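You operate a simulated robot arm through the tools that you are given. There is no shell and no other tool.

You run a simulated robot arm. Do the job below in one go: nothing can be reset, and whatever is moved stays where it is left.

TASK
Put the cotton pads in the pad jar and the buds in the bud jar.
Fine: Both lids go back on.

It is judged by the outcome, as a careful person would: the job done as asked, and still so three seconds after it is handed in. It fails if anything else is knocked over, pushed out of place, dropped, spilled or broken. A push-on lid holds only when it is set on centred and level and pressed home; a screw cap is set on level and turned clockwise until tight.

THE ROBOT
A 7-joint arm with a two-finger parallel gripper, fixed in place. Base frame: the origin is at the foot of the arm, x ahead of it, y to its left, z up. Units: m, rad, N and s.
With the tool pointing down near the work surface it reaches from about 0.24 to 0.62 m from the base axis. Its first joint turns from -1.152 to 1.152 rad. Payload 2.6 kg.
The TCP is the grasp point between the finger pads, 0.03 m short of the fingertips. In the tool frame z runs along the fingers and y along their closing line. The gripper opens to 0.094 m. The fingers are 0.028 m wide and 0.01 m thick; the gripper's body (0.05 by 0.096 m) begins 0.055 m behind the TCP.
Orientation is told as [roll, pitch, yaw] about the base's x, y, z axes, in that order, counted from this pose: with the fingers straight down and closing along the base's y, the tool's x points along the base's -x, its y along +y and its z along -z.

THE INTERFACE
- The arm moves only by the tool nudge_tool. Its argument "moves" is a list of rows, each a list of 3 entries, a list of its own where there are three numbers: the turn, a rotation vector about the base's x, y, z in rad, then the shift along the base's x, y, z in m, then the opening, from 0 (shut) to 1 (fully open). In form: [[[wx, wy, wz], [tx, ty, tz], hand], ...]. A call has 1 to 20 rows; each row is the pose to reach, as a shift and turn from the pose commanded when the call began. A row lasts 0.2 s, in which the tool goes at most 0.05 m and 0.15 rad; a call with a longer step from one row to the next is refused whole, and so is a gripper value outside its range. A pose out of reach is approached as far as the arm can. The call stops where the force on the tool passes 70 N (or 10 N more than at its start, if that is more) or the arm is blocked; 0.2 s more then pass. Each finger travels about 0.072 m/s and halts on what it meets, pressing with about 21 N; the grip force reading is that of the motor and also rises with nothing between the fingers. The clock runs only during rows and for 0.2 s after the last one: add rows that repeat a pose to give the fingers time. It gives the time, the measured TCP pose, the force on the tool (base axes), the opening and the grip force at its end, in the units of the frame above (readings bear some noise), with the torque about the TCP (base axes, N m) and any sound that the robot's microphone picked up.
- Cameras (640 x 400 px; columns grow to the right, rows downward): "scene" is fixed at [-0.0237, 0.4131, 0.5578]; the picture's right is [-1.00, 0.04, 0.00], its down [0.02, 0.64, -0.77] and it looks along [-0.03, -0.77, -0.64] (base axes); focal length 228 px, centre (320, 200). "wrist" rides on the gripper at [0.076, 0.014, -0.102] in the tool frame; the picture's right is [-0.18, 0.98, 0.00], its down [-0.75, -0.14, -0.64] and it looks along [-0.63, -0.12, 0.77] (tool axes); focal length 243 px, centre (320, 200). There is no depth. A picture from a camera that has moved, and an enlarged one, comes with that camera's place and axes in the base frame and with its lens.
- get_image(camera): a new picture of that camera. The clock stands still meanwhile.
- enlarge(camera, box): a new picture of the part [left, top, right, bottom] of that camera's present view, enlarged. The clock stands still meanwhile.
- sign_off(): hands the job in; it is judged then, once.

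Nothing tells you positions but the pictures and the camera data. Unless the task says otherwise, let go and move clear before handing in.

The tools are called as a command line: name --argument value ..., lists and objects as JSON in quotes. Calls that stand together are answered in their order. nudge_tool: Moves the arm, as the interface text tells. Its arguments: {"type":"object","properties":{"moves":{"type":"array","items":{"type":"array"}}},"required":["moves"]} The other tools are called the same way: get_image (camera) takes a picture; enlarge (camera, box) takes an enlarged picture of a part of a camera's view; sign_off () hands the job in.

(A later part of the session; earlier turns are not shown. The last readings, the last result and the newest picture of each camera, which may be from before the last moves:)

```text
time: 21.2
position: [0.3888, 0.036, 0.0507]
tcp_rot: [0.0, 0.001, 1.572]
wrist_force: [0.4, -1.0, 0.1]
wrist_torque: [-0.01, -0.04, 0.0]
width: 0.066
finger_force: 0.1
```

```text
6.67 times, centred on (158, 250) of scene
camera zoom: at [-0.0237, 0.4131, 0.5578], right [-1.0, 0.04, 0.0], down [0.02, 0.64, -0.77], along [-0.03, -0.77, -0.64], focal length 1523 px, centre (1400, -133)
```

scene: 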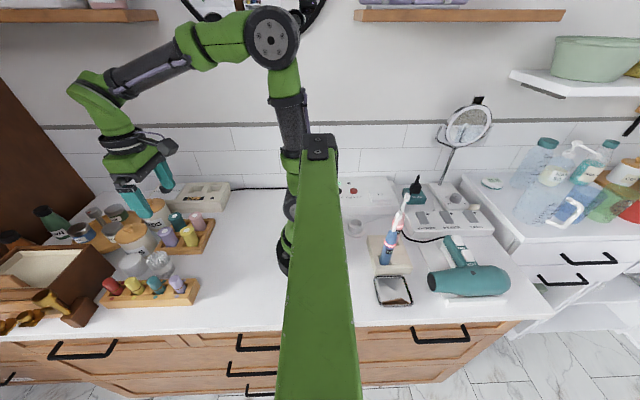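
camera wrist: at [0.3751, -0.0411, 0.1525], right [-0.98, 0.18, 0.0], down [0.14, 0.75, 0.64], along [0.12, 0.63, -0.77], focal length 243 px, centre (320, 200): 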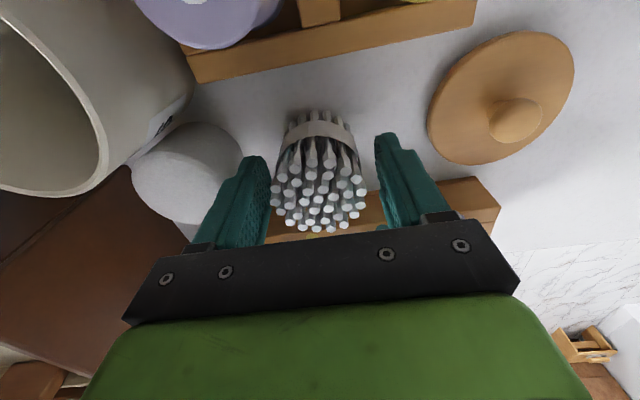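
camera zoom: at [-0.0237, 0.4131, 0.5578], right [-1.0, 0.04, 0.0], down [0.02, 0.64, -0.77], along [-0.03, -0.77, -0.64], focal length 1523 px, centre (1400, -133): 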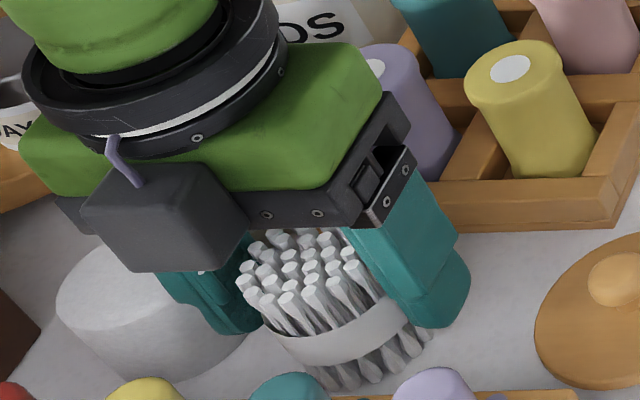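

The fingers straddle the buds. Before closing, I want to identify the grey block hanging beside the gripper on the scene camera's side.

enlarge --camera "scene" --box '[70, 160, 230, 260]'

get_image --camera "scene"

```text
4.00 times, centred on (150, 210) of scene
camera zoom: at [-0.0237, 0.4131, 0.5578], right [-1.0, 0.04, 0.0], down [0.02, 0.64, -0.77], along [-0.03, -0.77, -0.64], focal length 914 px, centre (1000, 160)
```

zoom: 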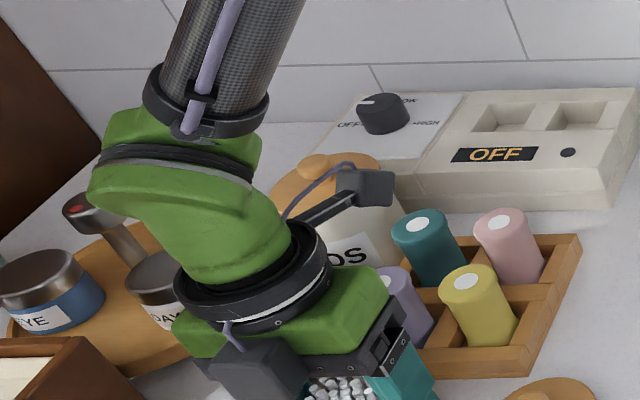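

```text
taken
```

scene: 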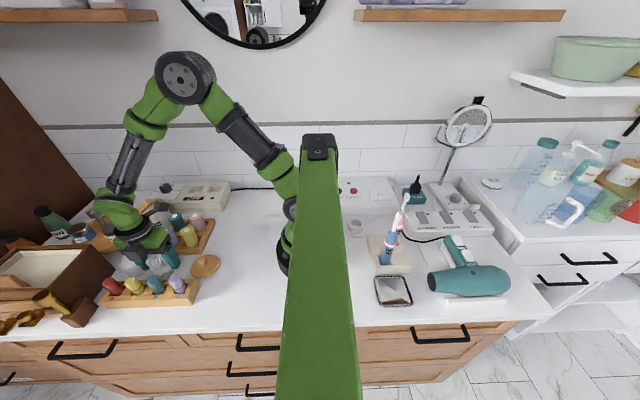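

There are two blocks: the camera at the -y side, and a small housing at gripper-body level on the +y side, which has clearance. Now I'll close on the buds.

nudge_tool --moves '[[[0, 0, 0], [0, 0, 0], 0.6], [[0, 0, 0], [0, 0, 0], 0.5], [[0, 0, 0], [0, 0, 0], 0.4], [[0, 0, 0], [0, 0, 0], 0.3], [[0, 0, 0], [0, 0, 0], 0.3]]'

enlarge --camera "wrist" --box '[220, 90, 428, 240]'

enlarge --camera "scene" --box '[110, 220, 206, 280]'

```text
time: 22.4
position: [0.3899, 0.0357, 0.0495]
tcp_rot: [0.002, 0.0, 1.57]
wrist_force: [-0.8, -0.1, 0.1]
wrist_torque: [0.0, -0.04, 0.02]
width: 0.0489
finger_force: 20.4
```

```text
2.67 times, centred on (324, 165) of wrist
camera zoom: at [0.3751, -0.0411, 0.1526], right [-0.98, 0.18, 0.0], down [0.14, 0.75, 0.64], along [0.12, 0.63, -0.77], focal length 647 px, centre (309, 293)
```

zoom: 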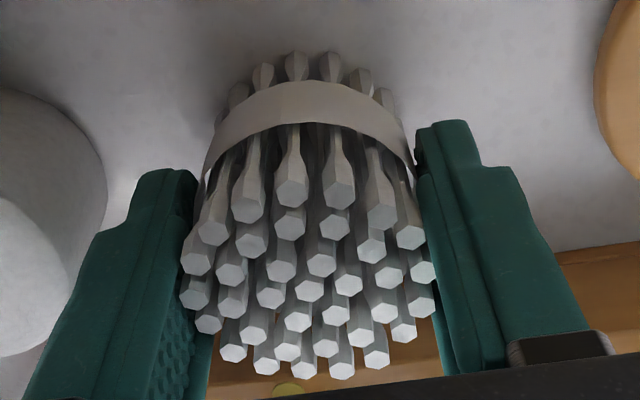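

```text
6.67 times, centred on (158, 250) of scene
camera zoom: at [-0.0237, 0.4131, 0.5578], right [-1.0, 0.04, 0.0], down [0.02, 0.64, -0.77], along [-0.03, -0.77, -0.64], focal length 1523 px, centre (1400, -133)
```

zoom: 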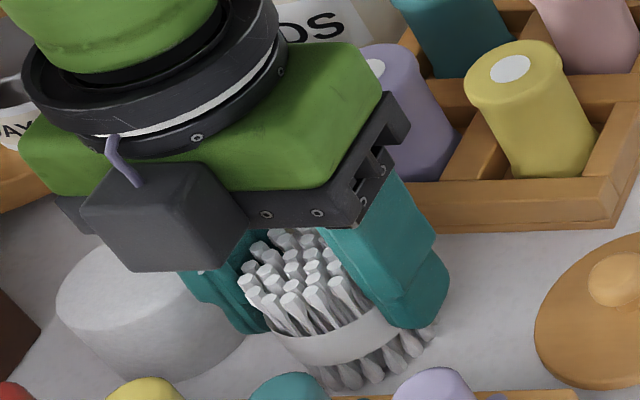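

Held at width 0.049. I'll regrip about 10 mm higher so the bundle goes deeper into the jar before I let go, then do a small test lift.

nudge_tool --moves '[[[0, 0, 0], [0, 0, 0], 0.62], [[0, 0, 0], [0, 0, 0], 0.62], [[0, 0, 0], [0, 0, 0.01], 0.62], [[0, 0, 0], [0, 0, 0.01], 0.5], [[0, 0, 0], [0, 0, 0.01], 0.4], [[0, 0, 0], [0, 0, 0.01], 0.3], [[0, 0, 0], [0, 0, 0.01], 0.2], [[0, 0, 0], [0, 0, 0.01], 0.2], [[0, 0, 0], [0, 0, 0.015], 0.2], [[0, 0, 0], [0, 0, 0.02], 0.2], [[0, 0, 0], [0, 0, 0.02], 0.2]]'

get_image --camera "wrist"

enlarge --camera "scene" --box '[110, 220, 206, 280]'

```text
time: 24.8
position: [0.3893, 0.0354, 0.0721]
tcp_rot: [0.0, -0.001, 1.57]
wrist_force: [-0.7, -0.2, -0.4]
wrist_torque: [-0.03, -0.02, -0.03]
width: 0.0485
finger_force: 21.3
```

```text
taken
camera wrist: at [0.3746, -0.0409, 0.173], right [-0.98, 0.18, 0.0], down [0.14, 0.75, 0.64], along [0.12, 0.63, -0.77], focal length 243 px, centre (320, 200)
```

wrist: 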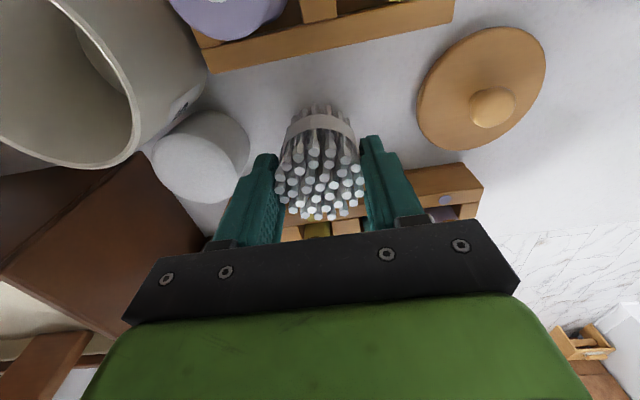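

```text
6.67 times, centred on (158, 250) of scene
camera zoom: at [-0.0237, 0.4131, 0.5578], right [-1.0, 0.04, 0.0], down [0.02, 0.64, -0.77], along [-0.03, -0.77, -0.64], focal length 1523 px, centre (1400, -133)
```

zoom: 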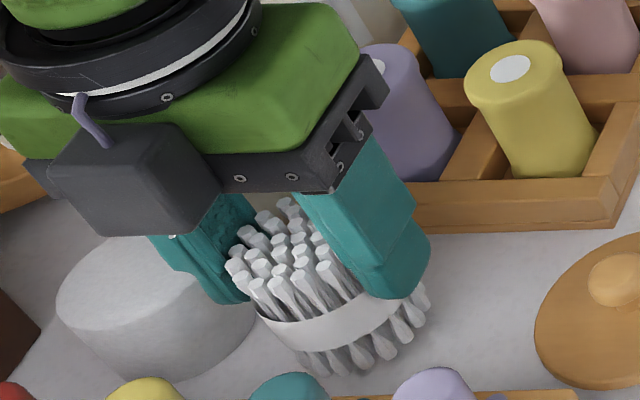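

The buds lift cleanly and upright. I'll raise them and carry them over the open BUDS jar.

nudge_tool --moves '[[[0, 0, 0], [0, 0, 0.03], 0.2], [[0, 0, 0], [0, 0, 0.06], 0.2], [[0, 0, 0], [0, 0, 0.09], 0.2], [[0, 0, 0], [0, 0, 0.105], 0.2], [[0, 0, 0], [0.023, -0.018, 0.105], 0.2], [[0, 0, 0], [0.046, -0.036, 0.105], 0.2], [[0, 0, 0], [0.069, -0.054, 0.105], 0.2], [[0, 0, 0], [0.0915, -0.0715, 0.105], 0.2], [[0, 0, 0], [0.0915, -0.0715, 0.105], 0.2], [[0, 0, 0], [0.0915, -0.0715, 0.105], 0.2]]'

get_image --camera "wrist"

enlarge --camera "scene" --box '[80, 170, 208, 250]'

```text
time: 27.0
position: [0.4807, -0.0362, 0.1768]
tcp_rot: [0.0, 0.0, 1.572]
wrist_force: [0.3, 0.1, -0.1]
wrist_torque: [-0.02, 0.0, -0.03]
width: 0.0487
finger_force: 20.6
```

```text
taken
camera wrist: at [0.4666, -0.1123, 0.2785], right [-0.98, 0.18, 0.0], down [0.14, 0.75, 0.64], along [0.12, 0.63, -0.77], focal length 243 px, centre (320, 200)
```

wrist: 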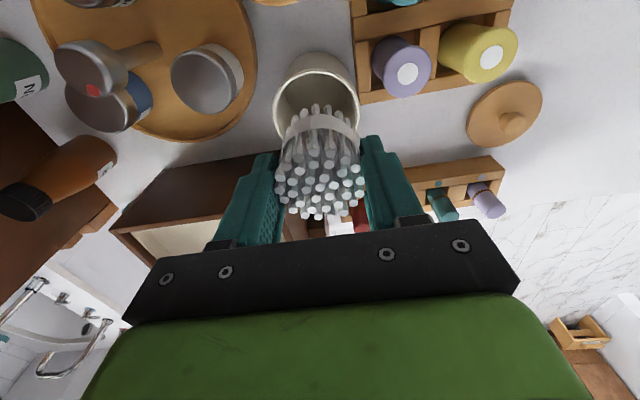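

```text
5.00 times, centred on (144, 210) of scene
camera zoom: at [-0.0237, 0.4131, 0.5578], right [-1.0, 0.04, 0.0], down [0.02, 0.64, -0.77], along [-0.03, -0.77, -0.64], focal length 1142 px, centre (1200, 150)
```

zoom: 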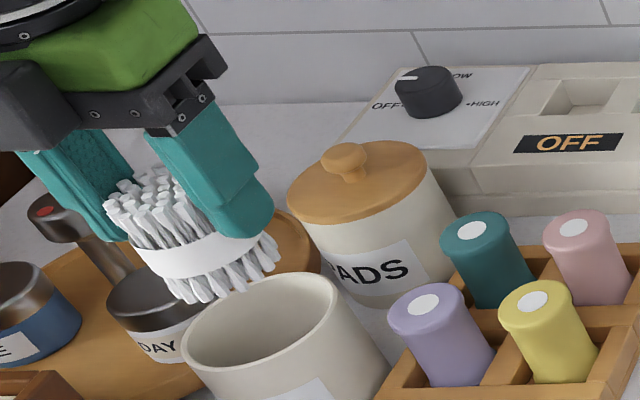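

The bundle is over the jar. I'll enlarge the wrist view to check the centring against the rim.

enlarge --camera "wrist" --box '[250, 40, 382, 140]'

enlarge --camera "wrist" --box '[240, 80, 400, 230]'

```text
4.00 times, centred on (316, 90) of wrist
camera zoom: at [0.4666, -0.1123, 0.2785], right [-0.98, 0.18, 0.0], down [0.14, 0.75, 0.64], along [0.12, 0.63, -0.77], focal length 970 px, centre (336, 640)
```

zoom: 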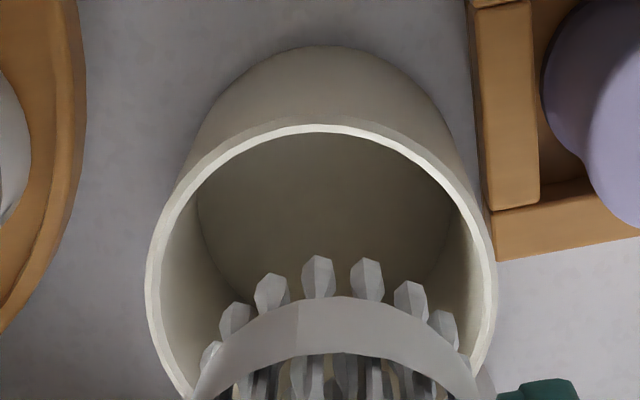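

```text
2.67 times, centred on (320, 155) of wrist
camera zoom: at [0.4666, -0.1123, 0.2785], right [-0.98, 0.18, 0.0], down [0.14, 0.75, 0.64], along [0.12, 0.63, -0.77], focal length 647 px, centre (320, 320)
```

zoom: 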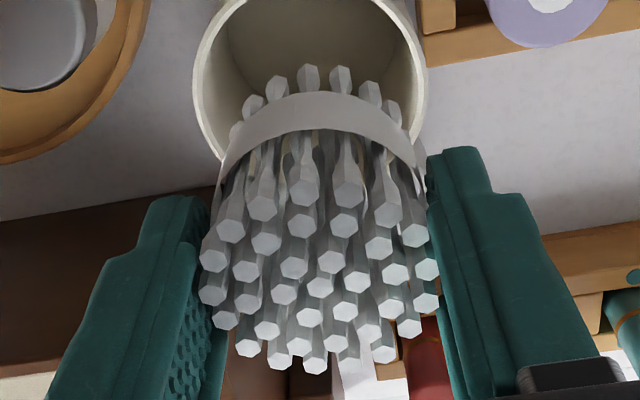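

The rim centre comes out near (0.483, -0.0365) at height of about 0.078. I'll shift 2 mm in x and lower the bundle into the mouth, keeping the fingertips above the rim.

nudge_tool --moves '[[[0, 0, 0], [0.002, -0.0005, -0.01], 0.2], [[0, 0, 0], [0.002, -0.0005, -0.025], 0.2], [[0, 0, 0], [0.002, -0.0005, -0.035], 0.2], [[0, 0, 0], [0.002, -0.0005, -0.045], 0.2], [[0, 0, 0], [0.002, -0.0005, -0.045], 0.2]]'

get_image --camera "wrist"

enlarge --camera "scene" --box '[90, 195, 186, 255]'

```text
time: 28.2
position: [0.4832, -0.0362, 0.1309]
tcp_rot: [0.001, 0.001, 1.57]
wrist_force: [0.7, -0.2, 0.0]
wrist_torque: [0.01, 0.0, -0.03]
width: 0.0488
finger_force: 20.3
```

```text
taken
camera wrist: at [0.4691, -0.1135, 0.2331], right [-0.98, 0.18, 0.0], down [0.14, 0.75, 0.64], along [0.12, 0.63, -0.77], focal length 243 px, centre (320, 200)
```

wrist: 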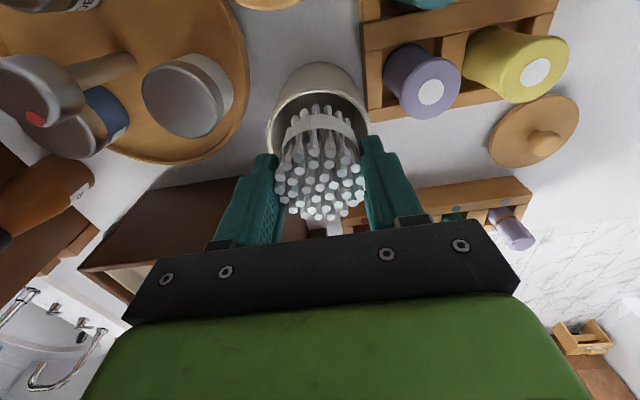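

```text
6.67 times, centred on (138, 225) of scene
camera zoom: at [-0.0237, 0.4131, 0.5578], right [-1.0, 0.04, 0.0], down [0.02, 0.64, -0.77], along [-0.03, -0.77, -0.64], focal length 1523 px, centre (1533, 33)
```

zoom: 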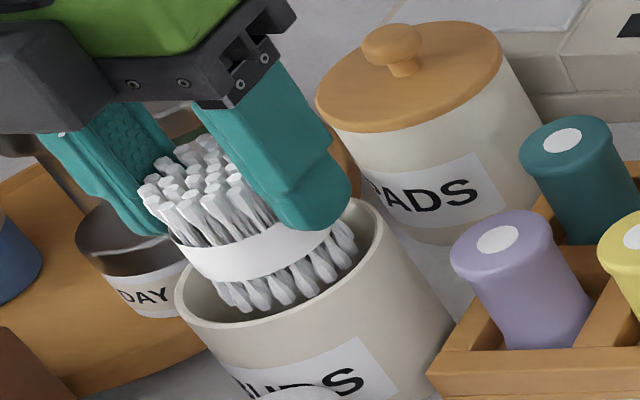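

enlarge --camera "wrist" --box '[250, 60, 390, 160]'

enlarge --camera "scene" --box '[105, 210, 169, 250]'

```text
4.00 times, centred on (320, 110) of wrist
camera zoom: at [0.4691, -0.1135, 0.2331], right [-0.98, 0.18, 0.0], down [0.14, 0.75, 0.64], along [0.12, 0.63, -0.77], focal length 970 px, centre (320, 560)
```

zoom: 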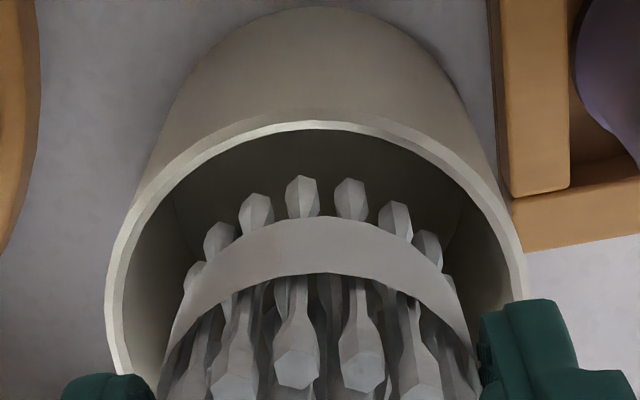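

```text
10.00 times, centred on (137, 230) of scene
camera zoom: at [-0.0237, 0.4131, 0.5578], right [-1.0, 0.04, 0.0], down [0.02, 0.64, -0.77], along [-0.03, -0.77, -0.64], focal length 2284 px, centre (2150, -100)
```

zoom: 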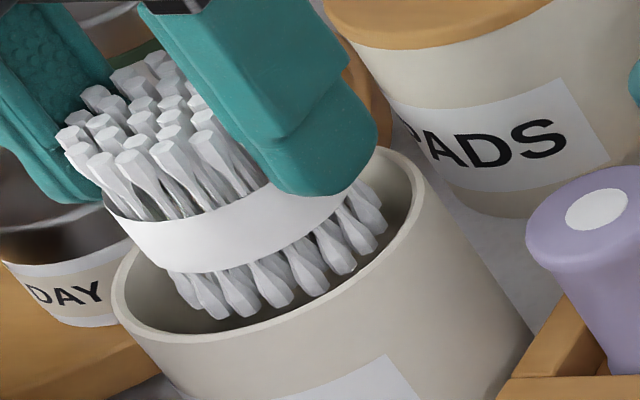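

The bundle is centred in the mouth. I'll lower until the fingertips sit just above the rim.

nudge_tool --moves '[[[0, 0, 0], [0, 0, -0.006], 0.2], [[0, 0, 0], [0, 0, -0.012], 0.2], [[0, 0, 0], [0, 0, -0.017], 0.2], [[0, 0, 0], [0, 0, -0.017], 0.2]]'

enlarge --camera "scene" --box '[105, 205, 169, 245]'

get_image --camera "wrist"

```text
time: 29.2
position: [0.4817, -0.0366, 0.1134]
tcp_rot: [-0.002, 0.0, 1.57]
wrist_force: [-0.4, 0.8, -1.0]
wrist_torque: [-0.05, 0.04, 0.02]
width: 0.0488
finger_force: 20.7
```

```text
10.00 times, centred on (137, 225) of scene
camera zoom: at [-0.0237, 0.4131, 0.5578], right [-1.0, 0.04, 0.0], down [0.02, 0.64, -0.77], along [-0.03, -0.77, -0.64], focal length 2284 px, centre (2150, -50)
```

zoom: 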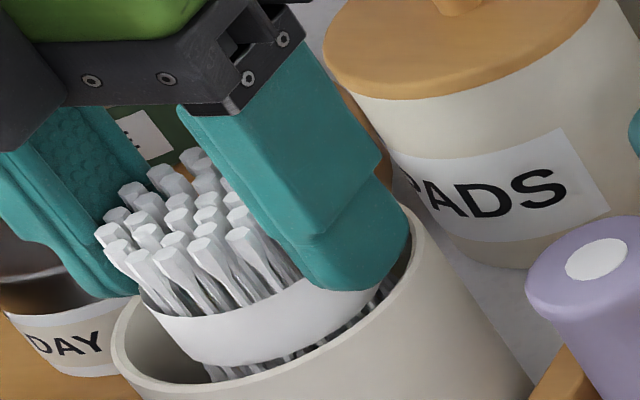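

```text
taken
camera wrist: at [0.4684, -0.1129, 0.216], right [-0.98, 0.18, 0.0], down [0.14, 0.75, 0.64], along [0.12, 0.63, -0.77], focal length 243 px, centre (320, 200)
```

wrist: 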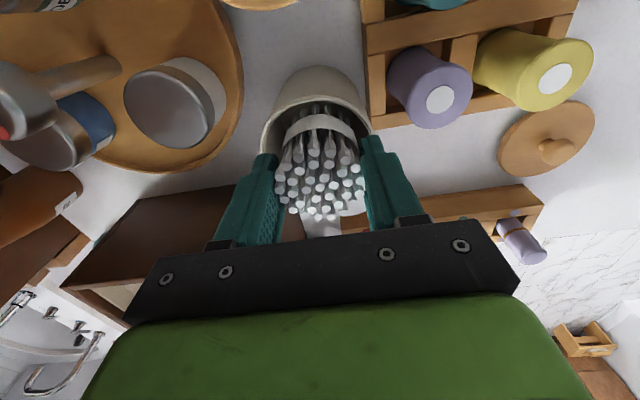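

No contact force and the bundle sits well inside the mouth. I'll open to release it, then rise.

nudge_tool --moves '[[[0, 0, 0], [0, 0, 0], 0.68], [[0, 0, 0], [0, 0, 0], 0.68], [[0, 0, 0], [0, 0, 0], 0.68], [[0, 0, 0], [0, 0, 0.02], 0.68], [[0, 0, 0], [0, 0, 0.05], 0.68], [[0, 0, 0], [0, 0, 0.08], 0.68], [[0, 0, 0], [0, 0, 0.08], 0.68]]'

get_image --camera "wrist"

enlarge --camera "scene" --box '[80, 190, 208, 270]'

```text
time: 30.8
position: [0.4828, -0.0358, 0.1947]
tcp_rot: [0.001, -0.001, 1.572]
wrist_force: [-0.5, 0.2, 0.6]
wrist_torque: [0.02, 0.0, 0.01]
width: 0.0641
finger_force: 0.1
```

```text
taken
camera wrist: at [0.4687, -0.1136, 0.2968], right [-0.98, 0.18, 0.0], down [0.14, 0.75, 0.64], along [0.12, 0.63, -0.77], focal length 243 px, centre (320, 200)
```

wrist: 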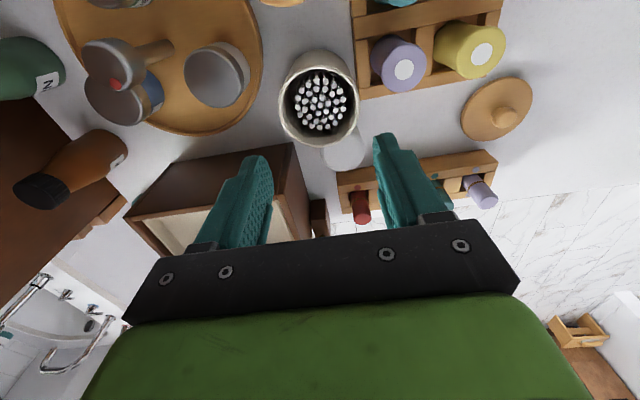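

```text
5.00 times, centred on (144, 230) of scene
camera zoom: at [-0.0237, 0.4131, 0.5578], right [-1.0, 0.04, 0.0], down [0.02, 0.64, -0.77], along [-0.03, -0.77, -0.64], focal length 1142 px, centre (1200, 50)
```

zoom: 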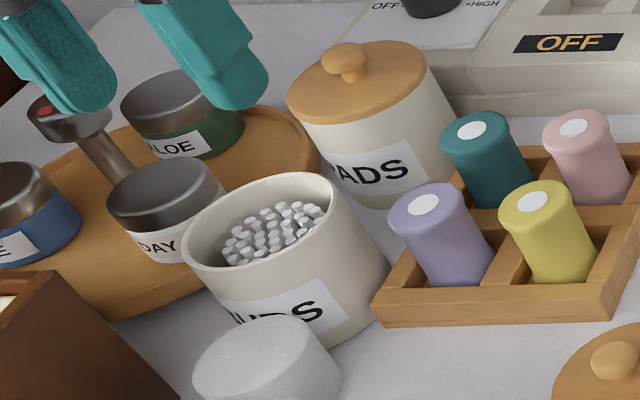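

The buds are standing in the BUDS jar, below the rim. Next I'll go back to the lid at its set-down pose, turning to the original orientation.

nudge_tool --moves '[[[0, 0, -0.143], [-0.018, 0.006, 0], 0.6], [[0, 0, -0.286], [-0.037, 0.012, 0], 0.6], [[0, 0, -0.429], [-0.055, 0.018, 0], 0.6], [[0, 0, -0.571], [-0.073, 0.024, 0], 0.6], [[0, 0, -0.714], [-0.092, 0.03, 0], 0.6], [[0, 0, -0.857], [-0.11, 0.035, 0], 0.6], [[0, 0, -1.0], [-0.128, 0.041, 0], 0.6], [[0, 0, -1.143], [-0.147, 0.047, 0], 0.6], [[0, 0, -1.286], [-0.165, 0.053, -0.003], 0.6], [[0, 0, -1.429], [-0.183, 0.059, -0.006], 0.6], [[0, 0, -1.571], [-0.2016, 0.065, -0.01], 0.6], [[0, 0, -1.571], [-0.2016, 0.065, -0.01], 0.6]]'

get_image --camera "wrist"

enlarge --camera "scene" --box '[80, 190, 240, 290]'

```text
time: 33.4
position: [0.2816, 0.0289, 0.1855]
tcp_rot: [0.0, 0.001, -0.001]
wrist_force: [0.0, 0.5, 0.4]
wrist_torque: [-0.01, 0.01, 0.01]
width: 0.0567
finger_force: 0.0
```

```text
taken
camera wrist: at [0.2056, 0.0421, 0.2869], right [0.19, 0.98, 0.0], down [0.75, -0.14, 0.64], along [0.63, -0.12, -0.77], focal length 243 px, centre (320, 200)
```

wrist: 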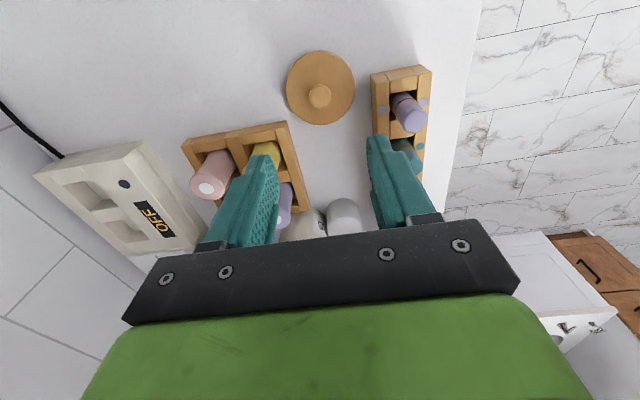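

```text
4.00 times, centred on (160, 240) of scene
camera zoom: at [-0.0237, 0.4131, 0.5578], right [-1.0, 0.04, 0.0], down [0.02, 0.64, -0.77], along [-0.03, -0.77, -0.64], focal length 914 px, centre (960, 40)
```

zoom: 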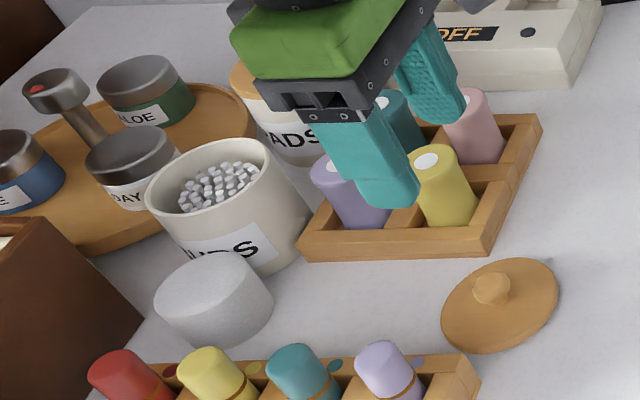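

Back over the lid at the same pose. I'll descend 0.139, regrip the knob as before, and lift.

nudge_tool --moves '[[[0, 0, 0], [0, 0, -0.035], 0.6], [[0, 0, 0], [0, 0, -0.07], 0.6], [[0, 0, 0], [0, 0, -0.1], 0.6], [[0, 0, 0], [0, 0, -0.125], 0.6], [[0, 0, 0], [0, 0, -0.139], 0.6], [[0, 0, 0], [0, 0, -0.139], 0.6], [[0, 0, 0], [0, 0, -0.139], 0.3], [[0, 0, 0], [0, 0, -0.139], 0.1], [[0, 0, 0], [0, 0, -0.139], 0.0], [[0, 0, 0], [0, 0, -0.139], 0.0]]'

enlarge --camera "wrist" --box '[210, 80, 450, 230]'

```text
time: 35.6
position: [0.282, 0.0303, 0.0446]
tcp_rot: [-0.001, 0.002, 0.0]
wrist_force: [0.2, 0.7, 0.3]
wrist_torque: [0.01, 0.04, 0.0]
width: 0.0208
finger_force: 21.2
```

```text
2.67 times, centred on (330, 155) of wrist
camera zoom: at [0.2069, 0.0429, 0.1468], right [0.18, 0.98, 0.0], down [0.75, -0.14, 0.64], along [0.63, -0.12, -0.77], focal length 647 px, centre (293, 320)
```

zoom: 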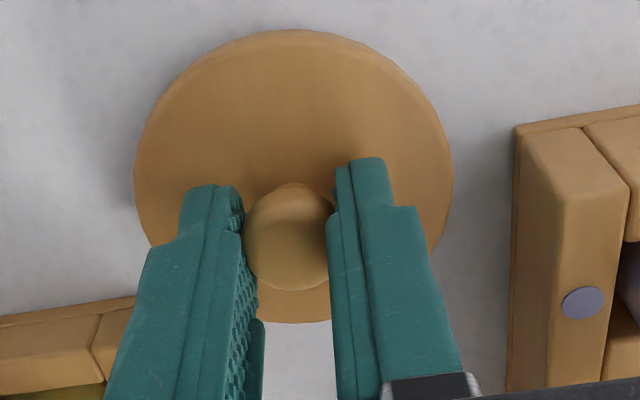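

The knob sits in the grip exactly as when I first took it off. I'll lift, carry it back over the jar along the reverse path, and stop above it.

nudge_tool --moves '[[[0, 0, 0], [0, 0, 0.03], 0], [[0, 0, 0], [0, 0, 0.065], 0], [[0, 0, 0], [0, 0, 0.1], 0], [[0, 0, 0], [0, 0, 0.13], 0], [[0, 0, 0], [0, 0, 0.154], 0], [[0, 0, 0], [0.033, -0.0105, 0.154], 0], [[0, 0, 0], [0.067, -0.021, 0.154], 0], [[0, 0, 0], [0.1, -0.0315, 0.154], 0], [[0, 0, 0], [0.134, -0.042, 0.154], 0], [[0, 0, 0], [0.167, -0.053, 0.154], 0], [[0, 0, 0], [0.201, -0.0635, 0.154], 0], [[0, 0, 0], [0.201, -0.0635, 0.154], 0], [[0, 0, 0], [0.201, -0.0635, 0.12], 0], [[0, 0, 0], [0.201, -0.0635, 0.1], 0], [[0, 0, 0], [0.201, -0.0635, 0.09], 0], [[0, 0, 0], [0.201, -0.0635, 0.09], 0]]'

get_image --camera "wrist"

enlarge --camera "scene" --box '[90, 195, 186, 255]'

```text
time: 39.0
position: [0.4819, -0.0352, 0.1349]
tcp_rot: [-0.001, 0.0, -0.001]
wrist_force: [0.8, 0.3, 0.2]
wrist_torque: [-0.02, -0.01, 0.03]
width: 0.021
finger_force: 20.8
```

```text
taken
camera wrist: at [0.4057, -0.021, 0.2368], right [0.19, 0.98, 0.0], down [0.75, -0.14, 0.64], along [0.63, -0.12, -0.77], focal length 243 px, centre (320, 200)
```

wrist: 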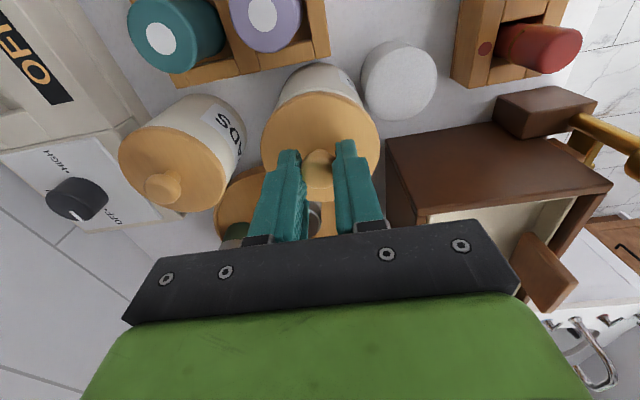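

```text
6.67 times, centred on (138, 225) of scene
camera zoom: at [-0.0237, 0.4131, 0.5578], right [-1.0, 0.04, 0.0], down [0.02, 0.64, -0.77], along [-0.03, -0.77, -0.64], focal length 1523 px, centre (1533, 33)
```

zoom: 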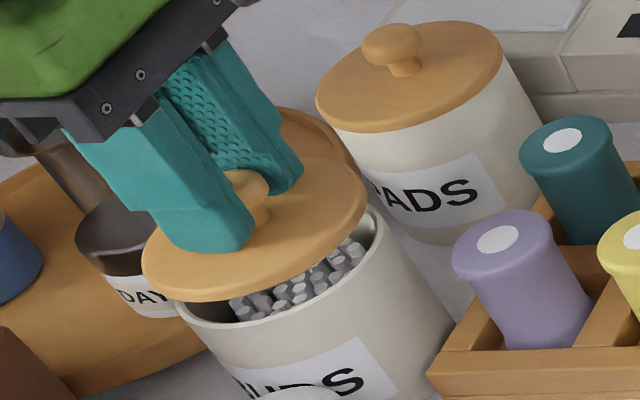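

The lid hovers level over the jar, about 16 mm above its seated height. I'll lower slowly and watch the force.

nudge_tool --moves '[[[0, 0, 0], [0, 0, -0.004], 0], [[0, 0, 0], [0, 0, -0.008], 0], [[0, 0, 0], [0, 0, -0.011], 0], [[0, 0, 0], [0, 0, -0.011], 0]]'

enlarge --camera "scene" --box '[100, 210, 164, 250]'

enlarge --camera "wrist" --box '[240, 50, 400, 150]'

```text
time: 40.0
position: [0.4816, -0.0355, 0.1248]
tcp_rot: [0.0, 0.0, 0.0]
wrist_force: [0.1, -0.7, 0.5]
wrist_torque: [-0.02, 0.01, 0.02]
width: 0.0209
finger_force: 21.0
```

```text
10.00 times, centred on (132, 230) of scene
camera zoom: at [-0.0237, 0.4131, 0.5578], right [-1.0, 0.04, 0.0], down [0.02, 0.64, -0.77], along [-0.03, -0.77, -0.64], focal length 2284 px, centre (2200, -100)
```

zoom: 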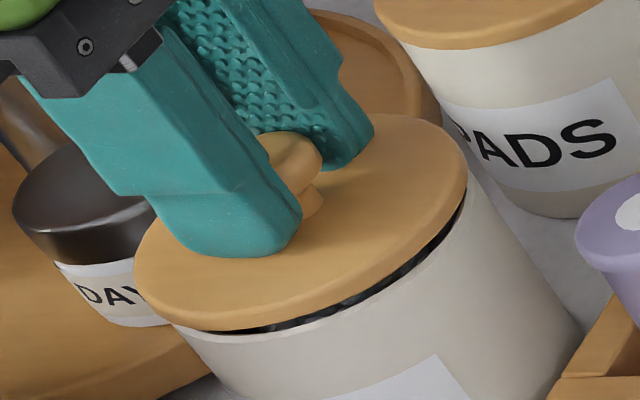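

```text
4.00 times, centred on (320, 100) of wrist
camera zoom: at [0.406, -0.0209, 0.2261], right [0.18, 0.98, 0.0], down [0.75, -0.14, 0.64], along [0.63, -0.12, -0.77], focal length 970 px, centre (320, 600)
```

zoom: 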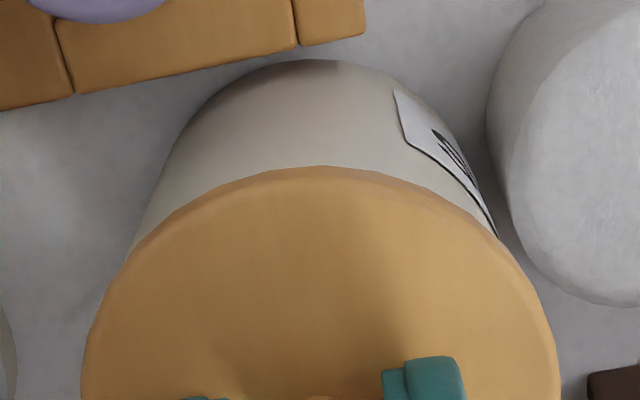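

nudge_tool --moves '[[[0, 0, 0], [0, 0, -0.001], 0], [[0, 0, 0], [0, 0, -0.002], 0], [[0, 0, 0], [0, 0, -0.003], 0], [[0, 0, 0], [0, 0, -0.003], 0]]'

enlarge --camera "scene" --box '[100, 210, 164, 250]'

```text
time: 41.0
position: [0.4822, -0.0348, 0.1214]
tcp_rot: [0.0, 0.001, 0.0]
wrist_force: [0.5, -0.2, -1.1]
wrist_torque: [0.0, 0.0, -0.02]
width: 0.0211
finger_force: 20.9
```

```text
10.00 times, centred on (132, 230) of scene
camera zoom: at [-0.0237, 0.4131, 0.5578], right [-1.0, 0.04, 0.0], down [0.02, 0.64, -0.77], along [-0.03, -0.77, -0.64], focal length 2284 px, centre (2200, -100)
```

zoom: 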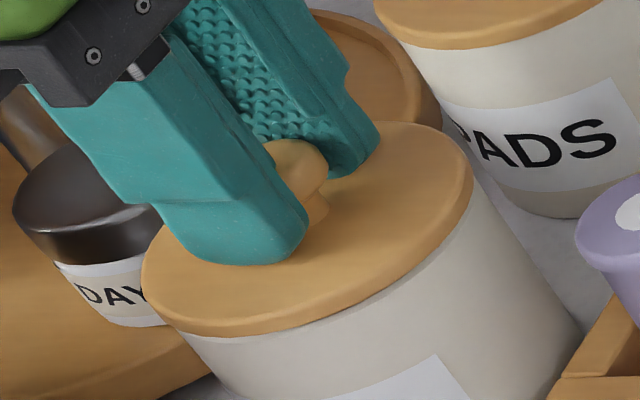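

The lid looks almost seated with no resistance so far. I'll press the last few millimetres.

nudge_tool --moves '[[[0, 0, 0], [0, 0, -0.001], 0], [[0, 0, 0], [0, 0, -0.002], 0], [[0, 0, 0], [0, 0, -0.003], 0], [[0, 0, 0], [0, 0, -0.003], 0]]'

enlarge --camera "scene" --box '[100, 210, 164, 250]'

```text
time: 42.0
position: [0.482, -0.0349, 0.1181]
tcp_rot: [0.001, -0.001, 0.0]
wrist_force: [-0.2, 0.1, -0.3]
wrist_torque: [0.01, 0.02, 0.0]
width: 0.0209
finger_force: 21.0
```

```text
10.00 times, centred on (132, 230) of scene
camera zoom: at [-0.0237, 0.4131, 0.5578], right [-1.0, 0.04, 0.0], down [0.02, 0.64, -0.77], along [-0.03, -0.77, -0.64], focal length 2284 px, centre (2200, -100)
```

zoom: 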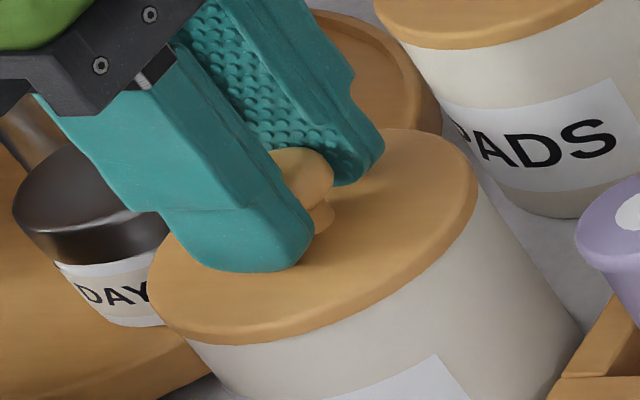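

nudge_tool --moves '[[[0, 0, 0], [0, 0, -0.001], 0], [[0, 0, 0], [0, 0, -0.002], 0], [[0, 0, 0], [0, 0, -0.002], 0]]'

enlarge --camera "scene" --box '[100, 210, 164, 250]'

```text
time: 42.8
position: [0.4831, -0.0355, 0.1144]
tcp_rot: [-0.001, -0.001, -0.003]
wrist_force: [0.6, 0.3, 1.2]
wrist_torque: [-0.03, 0.04, 0.06]
width: 0.0207
finger_force: 21.1
```

```text
10.00 times, centred on (132, 230) of scene
camera zoom: at [-0.0237, 0.4131, 0.5578], right [-1.0, 0.04, 0.0], down [0.02, 0.64, -0.77], along [-0.03, -0.77, -0.64], focal length 2284 px, centre (2200, -100)
```

zoom: 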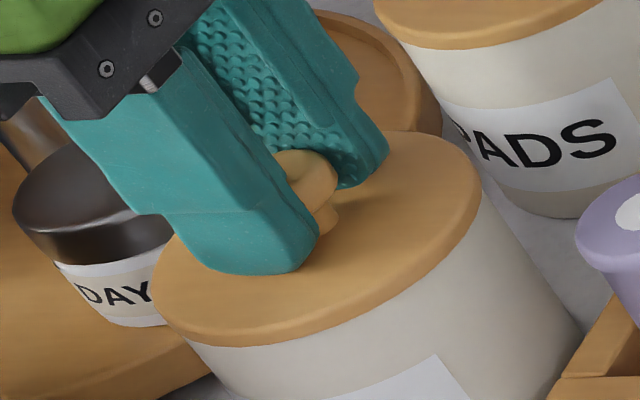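

nudge_tool --moves '[[[0, 0, 0], [0, 0, -0.001], 0], [[0, 0, 0], [0, 0, -0.002], 0], [[0, 0, 0], [0, 0, -0.002], 0]]'

enlarge --camera "scene" --box '[100, 210, 164, 250]'

```text
time: 43.6
position: [0.4823, -0.0351, 0.1163]
tcp_rot: [0.001, -0.003, -0.002]
wrist_force: [-7.2, 0.4, 23.4]
wrist_torque: [-0.02, 0.09, 0.0]
width: 0.0208
finger_force: 20.8
```

```text
10.00 times, centred on (132, 230) of scene
camera zoom: at [-0.0239, 0.4131, 0.5578], right [-1.0, 0.04, 0.0], down [0.03, 0.64, -0.77], along [-0.03, -0.77, -0.64], focal length 2284 px, centre (2200, -100)
```

zoom: 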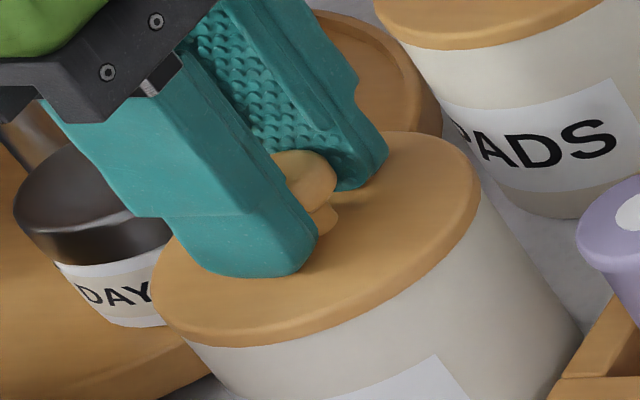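

There is firm contact at about 23 N. I'll relax the pressure, let go and back off to inspect the seating, then press on the knob top with closed fingers.

nudge_tool --moves '[[[0, 0, 0], [0, 0, 0.001], 0], [[0, 0, 0], [0, 0, 0.002], 0], [[0, 0, 0], [0, 0, 0.002], 0.3], [[0, 0, 0], [0, 0, 0.002], 0.6], [[0, 0, 0], [0, 0, 0.002], 0.6], [[0, 0, 0], [0, 0, 0.03], 0.6], [[0, 0, 0], [0, 0, 0.06], 0.6], [[0, 0, 0], [0, 0, 0.06], 0.6]]'

enlarge --camera "scene" --box '[100, 210, 164, 250]'

enlarge --camera "wrist" --box '[250, 60, 400, 170]'

get_image --camera "wrist"

```text
time: 45.4
position: [0.4826, -0.0343, 0.1728]
tcp_rot: [-0.001, 0.002, 0.0]
wrist_force: [-0.6, -0.2, 0.1]
wrist_torque: [-0.04, 0.0, 0.01]
width: 0.0561
finger_force: 0.1
heard: snap
```

```text
10.00 times, centred on (132, 230) of scene
camera zoom: at [-0.0237, 0.4131, 0.5578], right [-1.0, 0.04, 0.0], down [0.02, 0.64, -0.77], along [-0.03, -0.77, -0.64], focal length 2284 px, centre (2200, -100)
```

zoom: 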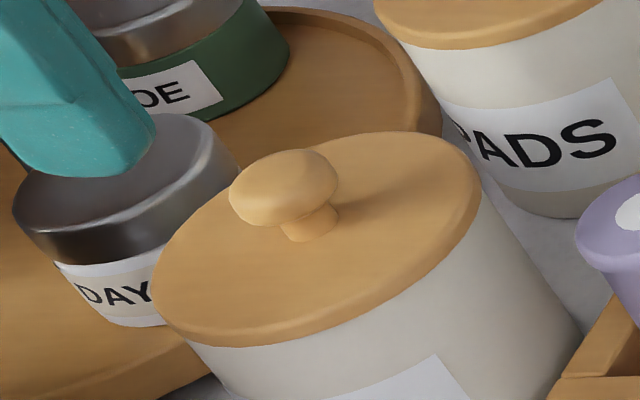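

```text
3.64 times, centred on (325, 115) of wrist
camera zoom: at [0.4058, -0.0212, 0.2756], right [0.18, 0.98, 0.0], down [0.75, -0.14, 0.64], along [0.63, -0.12, -0.77], focal length 882 px, centre (302, 509)
```

zoom: 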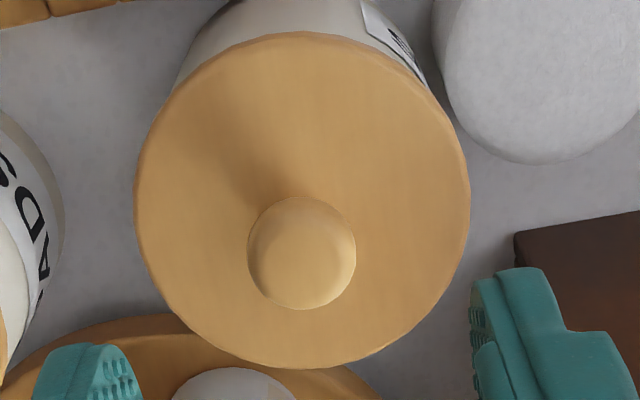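

```text
taken
camera wrist: at [0.4058, -0.0212, 0.2756], right [0.18, 0.98, 0.0], down [0.75, -0.14, 0.64], along [0.63, -0.12, -0.77], focal length 243 px, centre (320, 200)
```

wrist: 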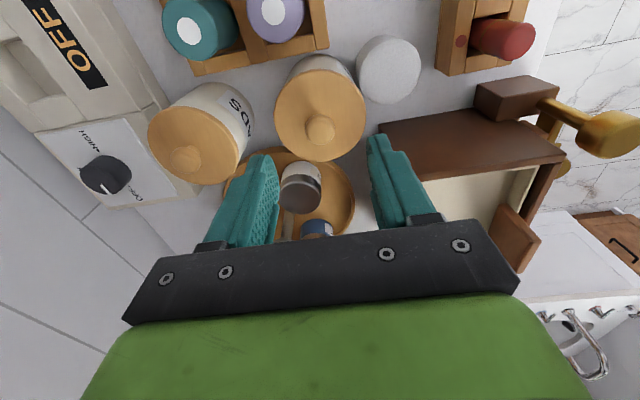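

A snap was heard. I'll compare with the same zoom used before removal to check the seating.

enlarge --camera "scene" --box '[104, 212, 184, 262]'

enlarge --camera "scene" --box '[112, 232, 152, 257]'

```text
8.00 times, centred on (144, 237) of scene
camera zoom: at [-0.0237, 0.4131, 0.5578], right [-1.0, 0.04, 0.0], down [0.02, 0.64, -0.77], along [-0.03, -0.77, -0.64], focal length 1828 px, centre (1728, -96)
```

zoom: 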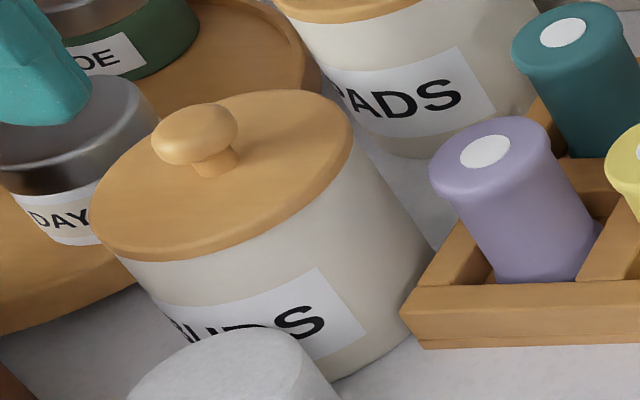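

```text
16.00 times, centred on (132, 244) of scene
camera zoom: at [-0.0237, 0.4131, 0.5578], right [-1.0, 0.04, 0.0], down [0.02, 0.64, -0.77], along [-0.03, -0.77, -0.64], focal length 3655 px, centre (3328, -512)
```

zoom: 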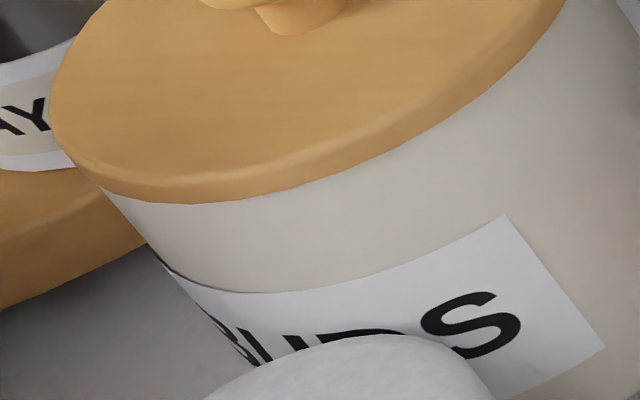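

The jar hasn't moved and the lid sits level and flush. To be sure it's home, I'll close the fingers and press straight down on the knob.

nudge_tool --moves '[[[0, 0, 0], [-0.0005, 0, 0], 0.3], [[0, 0, 0], [-0.0005, 0, 0], 0], [[0, 0, 0], [-0.0005, 0, -0.012], 0], [[0, 0, 0], [-0.0005, 0, -0.024], 0], [[0, 0, 0], [-0.0005, 0, -0.03], 0], [[0, 0, 0], [-0.0005, 0, -0.03], 0]]'

enlarge --camera "scene" --box '[100, 200, 164, 240]'

enlarge --camera "wrist" --box '[250, 60, 400, 170]'

```text
time: 46.8
position: [0.4805, -0.0337, 0.1438]
tcp_rot: [0.0, 0.001, 0.001]
wrist_force: [0.6, -0.4, 0.2]
wrist_torque: [0.01, 0.0, 0.01]
width: 0.0
finger_force: 21.3
```

```text
10.00 times, centred on (132, 220) of scene
camera zoom: at [-0.0237, 0.4131, 0.5578], right [-1.0, 0.04, 0.0], down [0.02, 0.64, -0.77], along [-0.03, -0.77, -0.64], focal length 2284 px, centre (2200, 0)
```

zoom: 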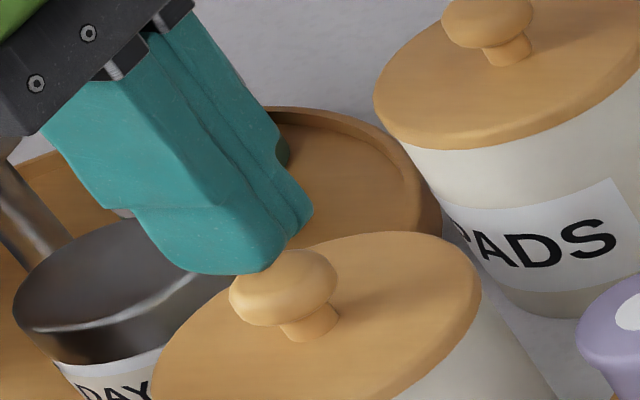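

```text
3.64 times, centred on (325, 115) of wrist
camera zoom: at [0.4056, -0.0209, 0.246], right [0.18, 0.98, 0.0], down [0.75, -0.14, 0.64], along [0.63, -0.12, -0.77], focal length 882 px, centre (302, 509)
```

zoom: 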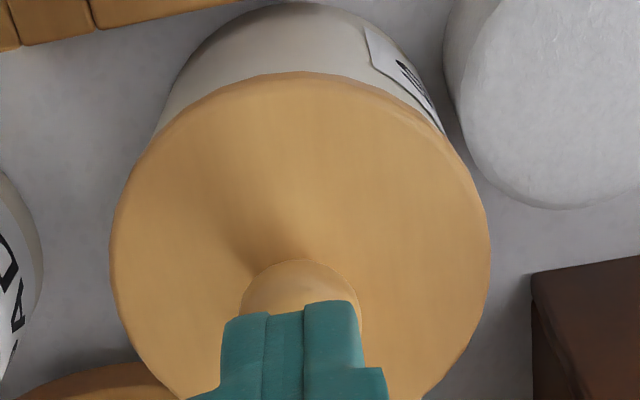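

nudge_tool --moves '[[[0, 0, 0], [0, 0.001, -0.002], 0], [[0, 0, 0], [0, 0.001, -0.004], 0], [[0, 0, 0], [0, 0.001, -0.004], 0]]'

```text
time: 47.6
position: [0.4823, -0.0343, 0.1392]
tcp_rot: [0.0, 0.001, 0.001]
wrist_force: [0.4, 0.2, -0.3]
wrist_torque: [-0.04, 0.01, -0.01]
width: 0.0001
finger_force: 21.3
```

No contact yet at z 0.139. I'll continue down in small steps.

nudge_tool --moves '[[[0, 0, 0], [0, 0, -0.001], 0], [[0, 0, 0], [0, 0, -0.002], 0], [[0, 0, 0], [0, 0, -0.003], 0], [[0, 0, 0], [0, 0, -0.003], 0]]'

```text
time: 48.6
position: [0.4818, -0.0334, 0.1362]
tcp_rot: [-0.001, 0.001, -0.002]
wrist_force: [0.4, -1.0, -0.6]
wrist_torque: [-0.02, 0.0, 0.0]
width: 0.0001
finger_force: 21.2
```

nudge_tool --moves '[[[0, 0, 0], [0, 0, -0.001], 0], [[0, 0, 0], [0, 0, -0.002], 0], [[0, 0, 0], [0, 0, -0.002], 0]]'

enlarge --camera "scene" --box '[100, 200, 164, 240]'

```text
time: 49.4
position: [0.4805, -0.035, 0.1345]
tcp_rot: [0.001, 0.0, -0.002]
wrist_force: [-1.0, 0.6, 1.1]
wrist_torque: [0.02, 0.04, 0.02]
width: 0.0001
finger_force: 20.9
```

```text
10.00 times, centred on (132, 220) of scene
camera zoom: at [-0.0237, 0.4131, 0.5578], right [-1.0, 0.04, 0.0], down [0.02, 0.64, -0.77], along [-0.03, -0.77, -0.64], focal length 2284 px, centre (2200, 0)
```

zoom: 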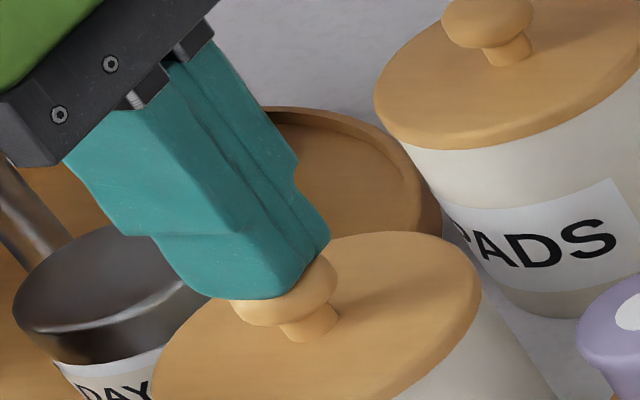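

nudge_tool --moves '[[[0, 0, 0], [0, 0, -0.001], 0], [[0, 0, 0], [0, 0, -0.002], 0], [[0, 0, 0], [0, 0, -0.002], 0]]'

```text
time: 50.2
position: [0.4819, -0.035, 0.1349]
tcp_rot: [-0.001, -0.003, 0.0]
wrist_force: [-12.9, -0.3, 28.2]
wrist_torque: [-0.02, 0.46, -0.04]
width: 0.0
finger_force: 21.0
```

The press reached 28 N without a new snap, so the lid appears to be home already. There's some sideways friction, so I'll back off now and re-inspect.

nudge_tool --moves '[[[0, 0, 0], [0, 0, 0.002], 0], [[0, 0, 0], [0, 0, 0.01], 0], [[0, 0, 0], [0, 0, 0.03], 0], [[0, 0, 0], [0, 0, 0.06], 0], [[0, 0, 0], [0, 0, 0.06], 0.5], [[0, 0, 0], [0, 0, 0.06], 0.6]]'

enlarge --camera "scene" --box '[104, 212, 184, 262]'

get_image --camera "wrist"

```text
time: 51.6
position: [0.481, -0.0355, 0.1926]
tcp_rot: [0.001, 0.0, 0.0]
wrist_force: [-0.1, 0.2, -0.8]
wrist_torque: [-0.01, -0.01, 0.01]
width: 0.0564
finger_force: 0.0
```

```text
8.00 times, centred on (144, 237) of scene
camera zoom: at [-0.0237, 0.4131, 0.5578], right [-1.0, 0.04, 0.0], down [0.02, 0.64, -0.77], along [-0.03, -0.77, -0.64], focal length 1828 px, centre (1728, -96)
```

zoom: 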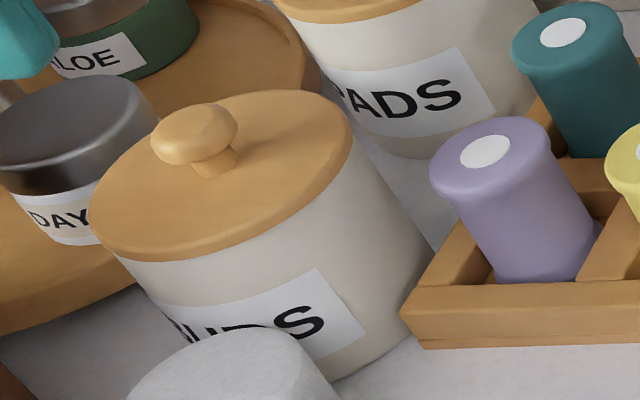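

```text
taken
camera wrist: at [0.405, -0.0217, 0.2952], right [0.18, 0.98, 0.0], down [0.75, -0.14, 0.64], along [0.63, -0.12, -0.77], focal length 243 px, centre (320, 200)
```

wrist: 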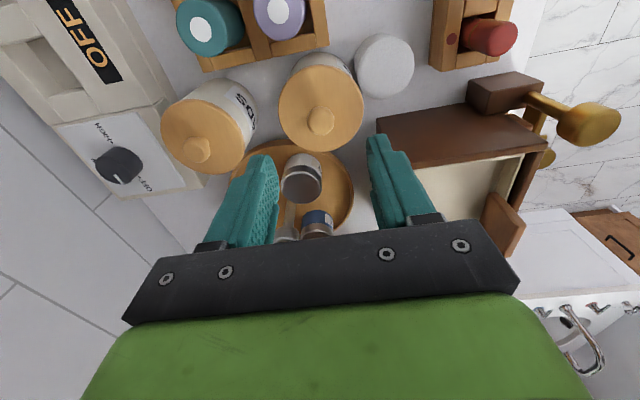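

The jar and lid are unchanged after the press. To remove any doubt I'll press once more a bit harder, offsetting x slightly to cancel the sideways load.

nudge_tool --moves '[[[0, 0, 0], [0, 0, 0], 0.3], [[0, 0, 0], [0, 0, 0], 0], [[0, 0, 0], [0, 0, -0.02], 0], [[0, 0, 0], [0, 0, -0.04], 0], [[0, 0, 0], [0, 0, -0.053], 0], [[0, 0, 0], [0, 0, -0.058], 0], [[0, 0, 0], [0, 0, -0.058], 0]]'

nudge_tool --moves '[[[0, 0, 0], [-0.0005, 0, -0.001], 0], [[0, 0, 0], [-0.001, 0, -0.0015], 0], [[0, 0, 0], [-0.0013, 0, -0.002], 0], [[0, 0, 0], [-0.0013, 0, -0.002], 0]]'

```text
time: 53.2
position: [0.4819, -0.0353, 0.1362]
tcp_rot: [-0.001, 0.001, -0.001]
wrist_force: [-2.8, 0.2, 6.2]
wrist_torque: [0.03, 0.08, -0.01]
width: 0.0
finger_force: 20.7
```

```text
time: 54.2
position: [0.4805, -0.035, 0.1347]
tcp_rot: [-0.002, -0.006, 0.0]
wrist_force: [1.7, -1.4, 23.5]
wrist_torque: [0.0, -0.05, 0.01]
width: 0.0001
finger_force: 20.9
```

The sideways load is now near zero. I'll increase the press to about 50 N.

nudge_tool --moves '[[[0, 0, 0], [-0.0002, 0, -0.0007], 0], [[0, 0, 0], [-0.0005, 0, -0.0014], 0], [[0, 0, 0], [-0.0008, 0, -0.002], 0], [[0, 0, 0], [-0.0008, 0, -0.002], 0]]'

```text
time: 55.2
position: [0.4813, -0.0346, 0.1348]
tcp_rot: [-0.002, -0.01, -0.001]
wrist_force: [1.1, -3.9, 34.2]
wrist_torque: [-0.16, 0.08, -0.04]
width: 0.0002
finger_force: 21.2
```

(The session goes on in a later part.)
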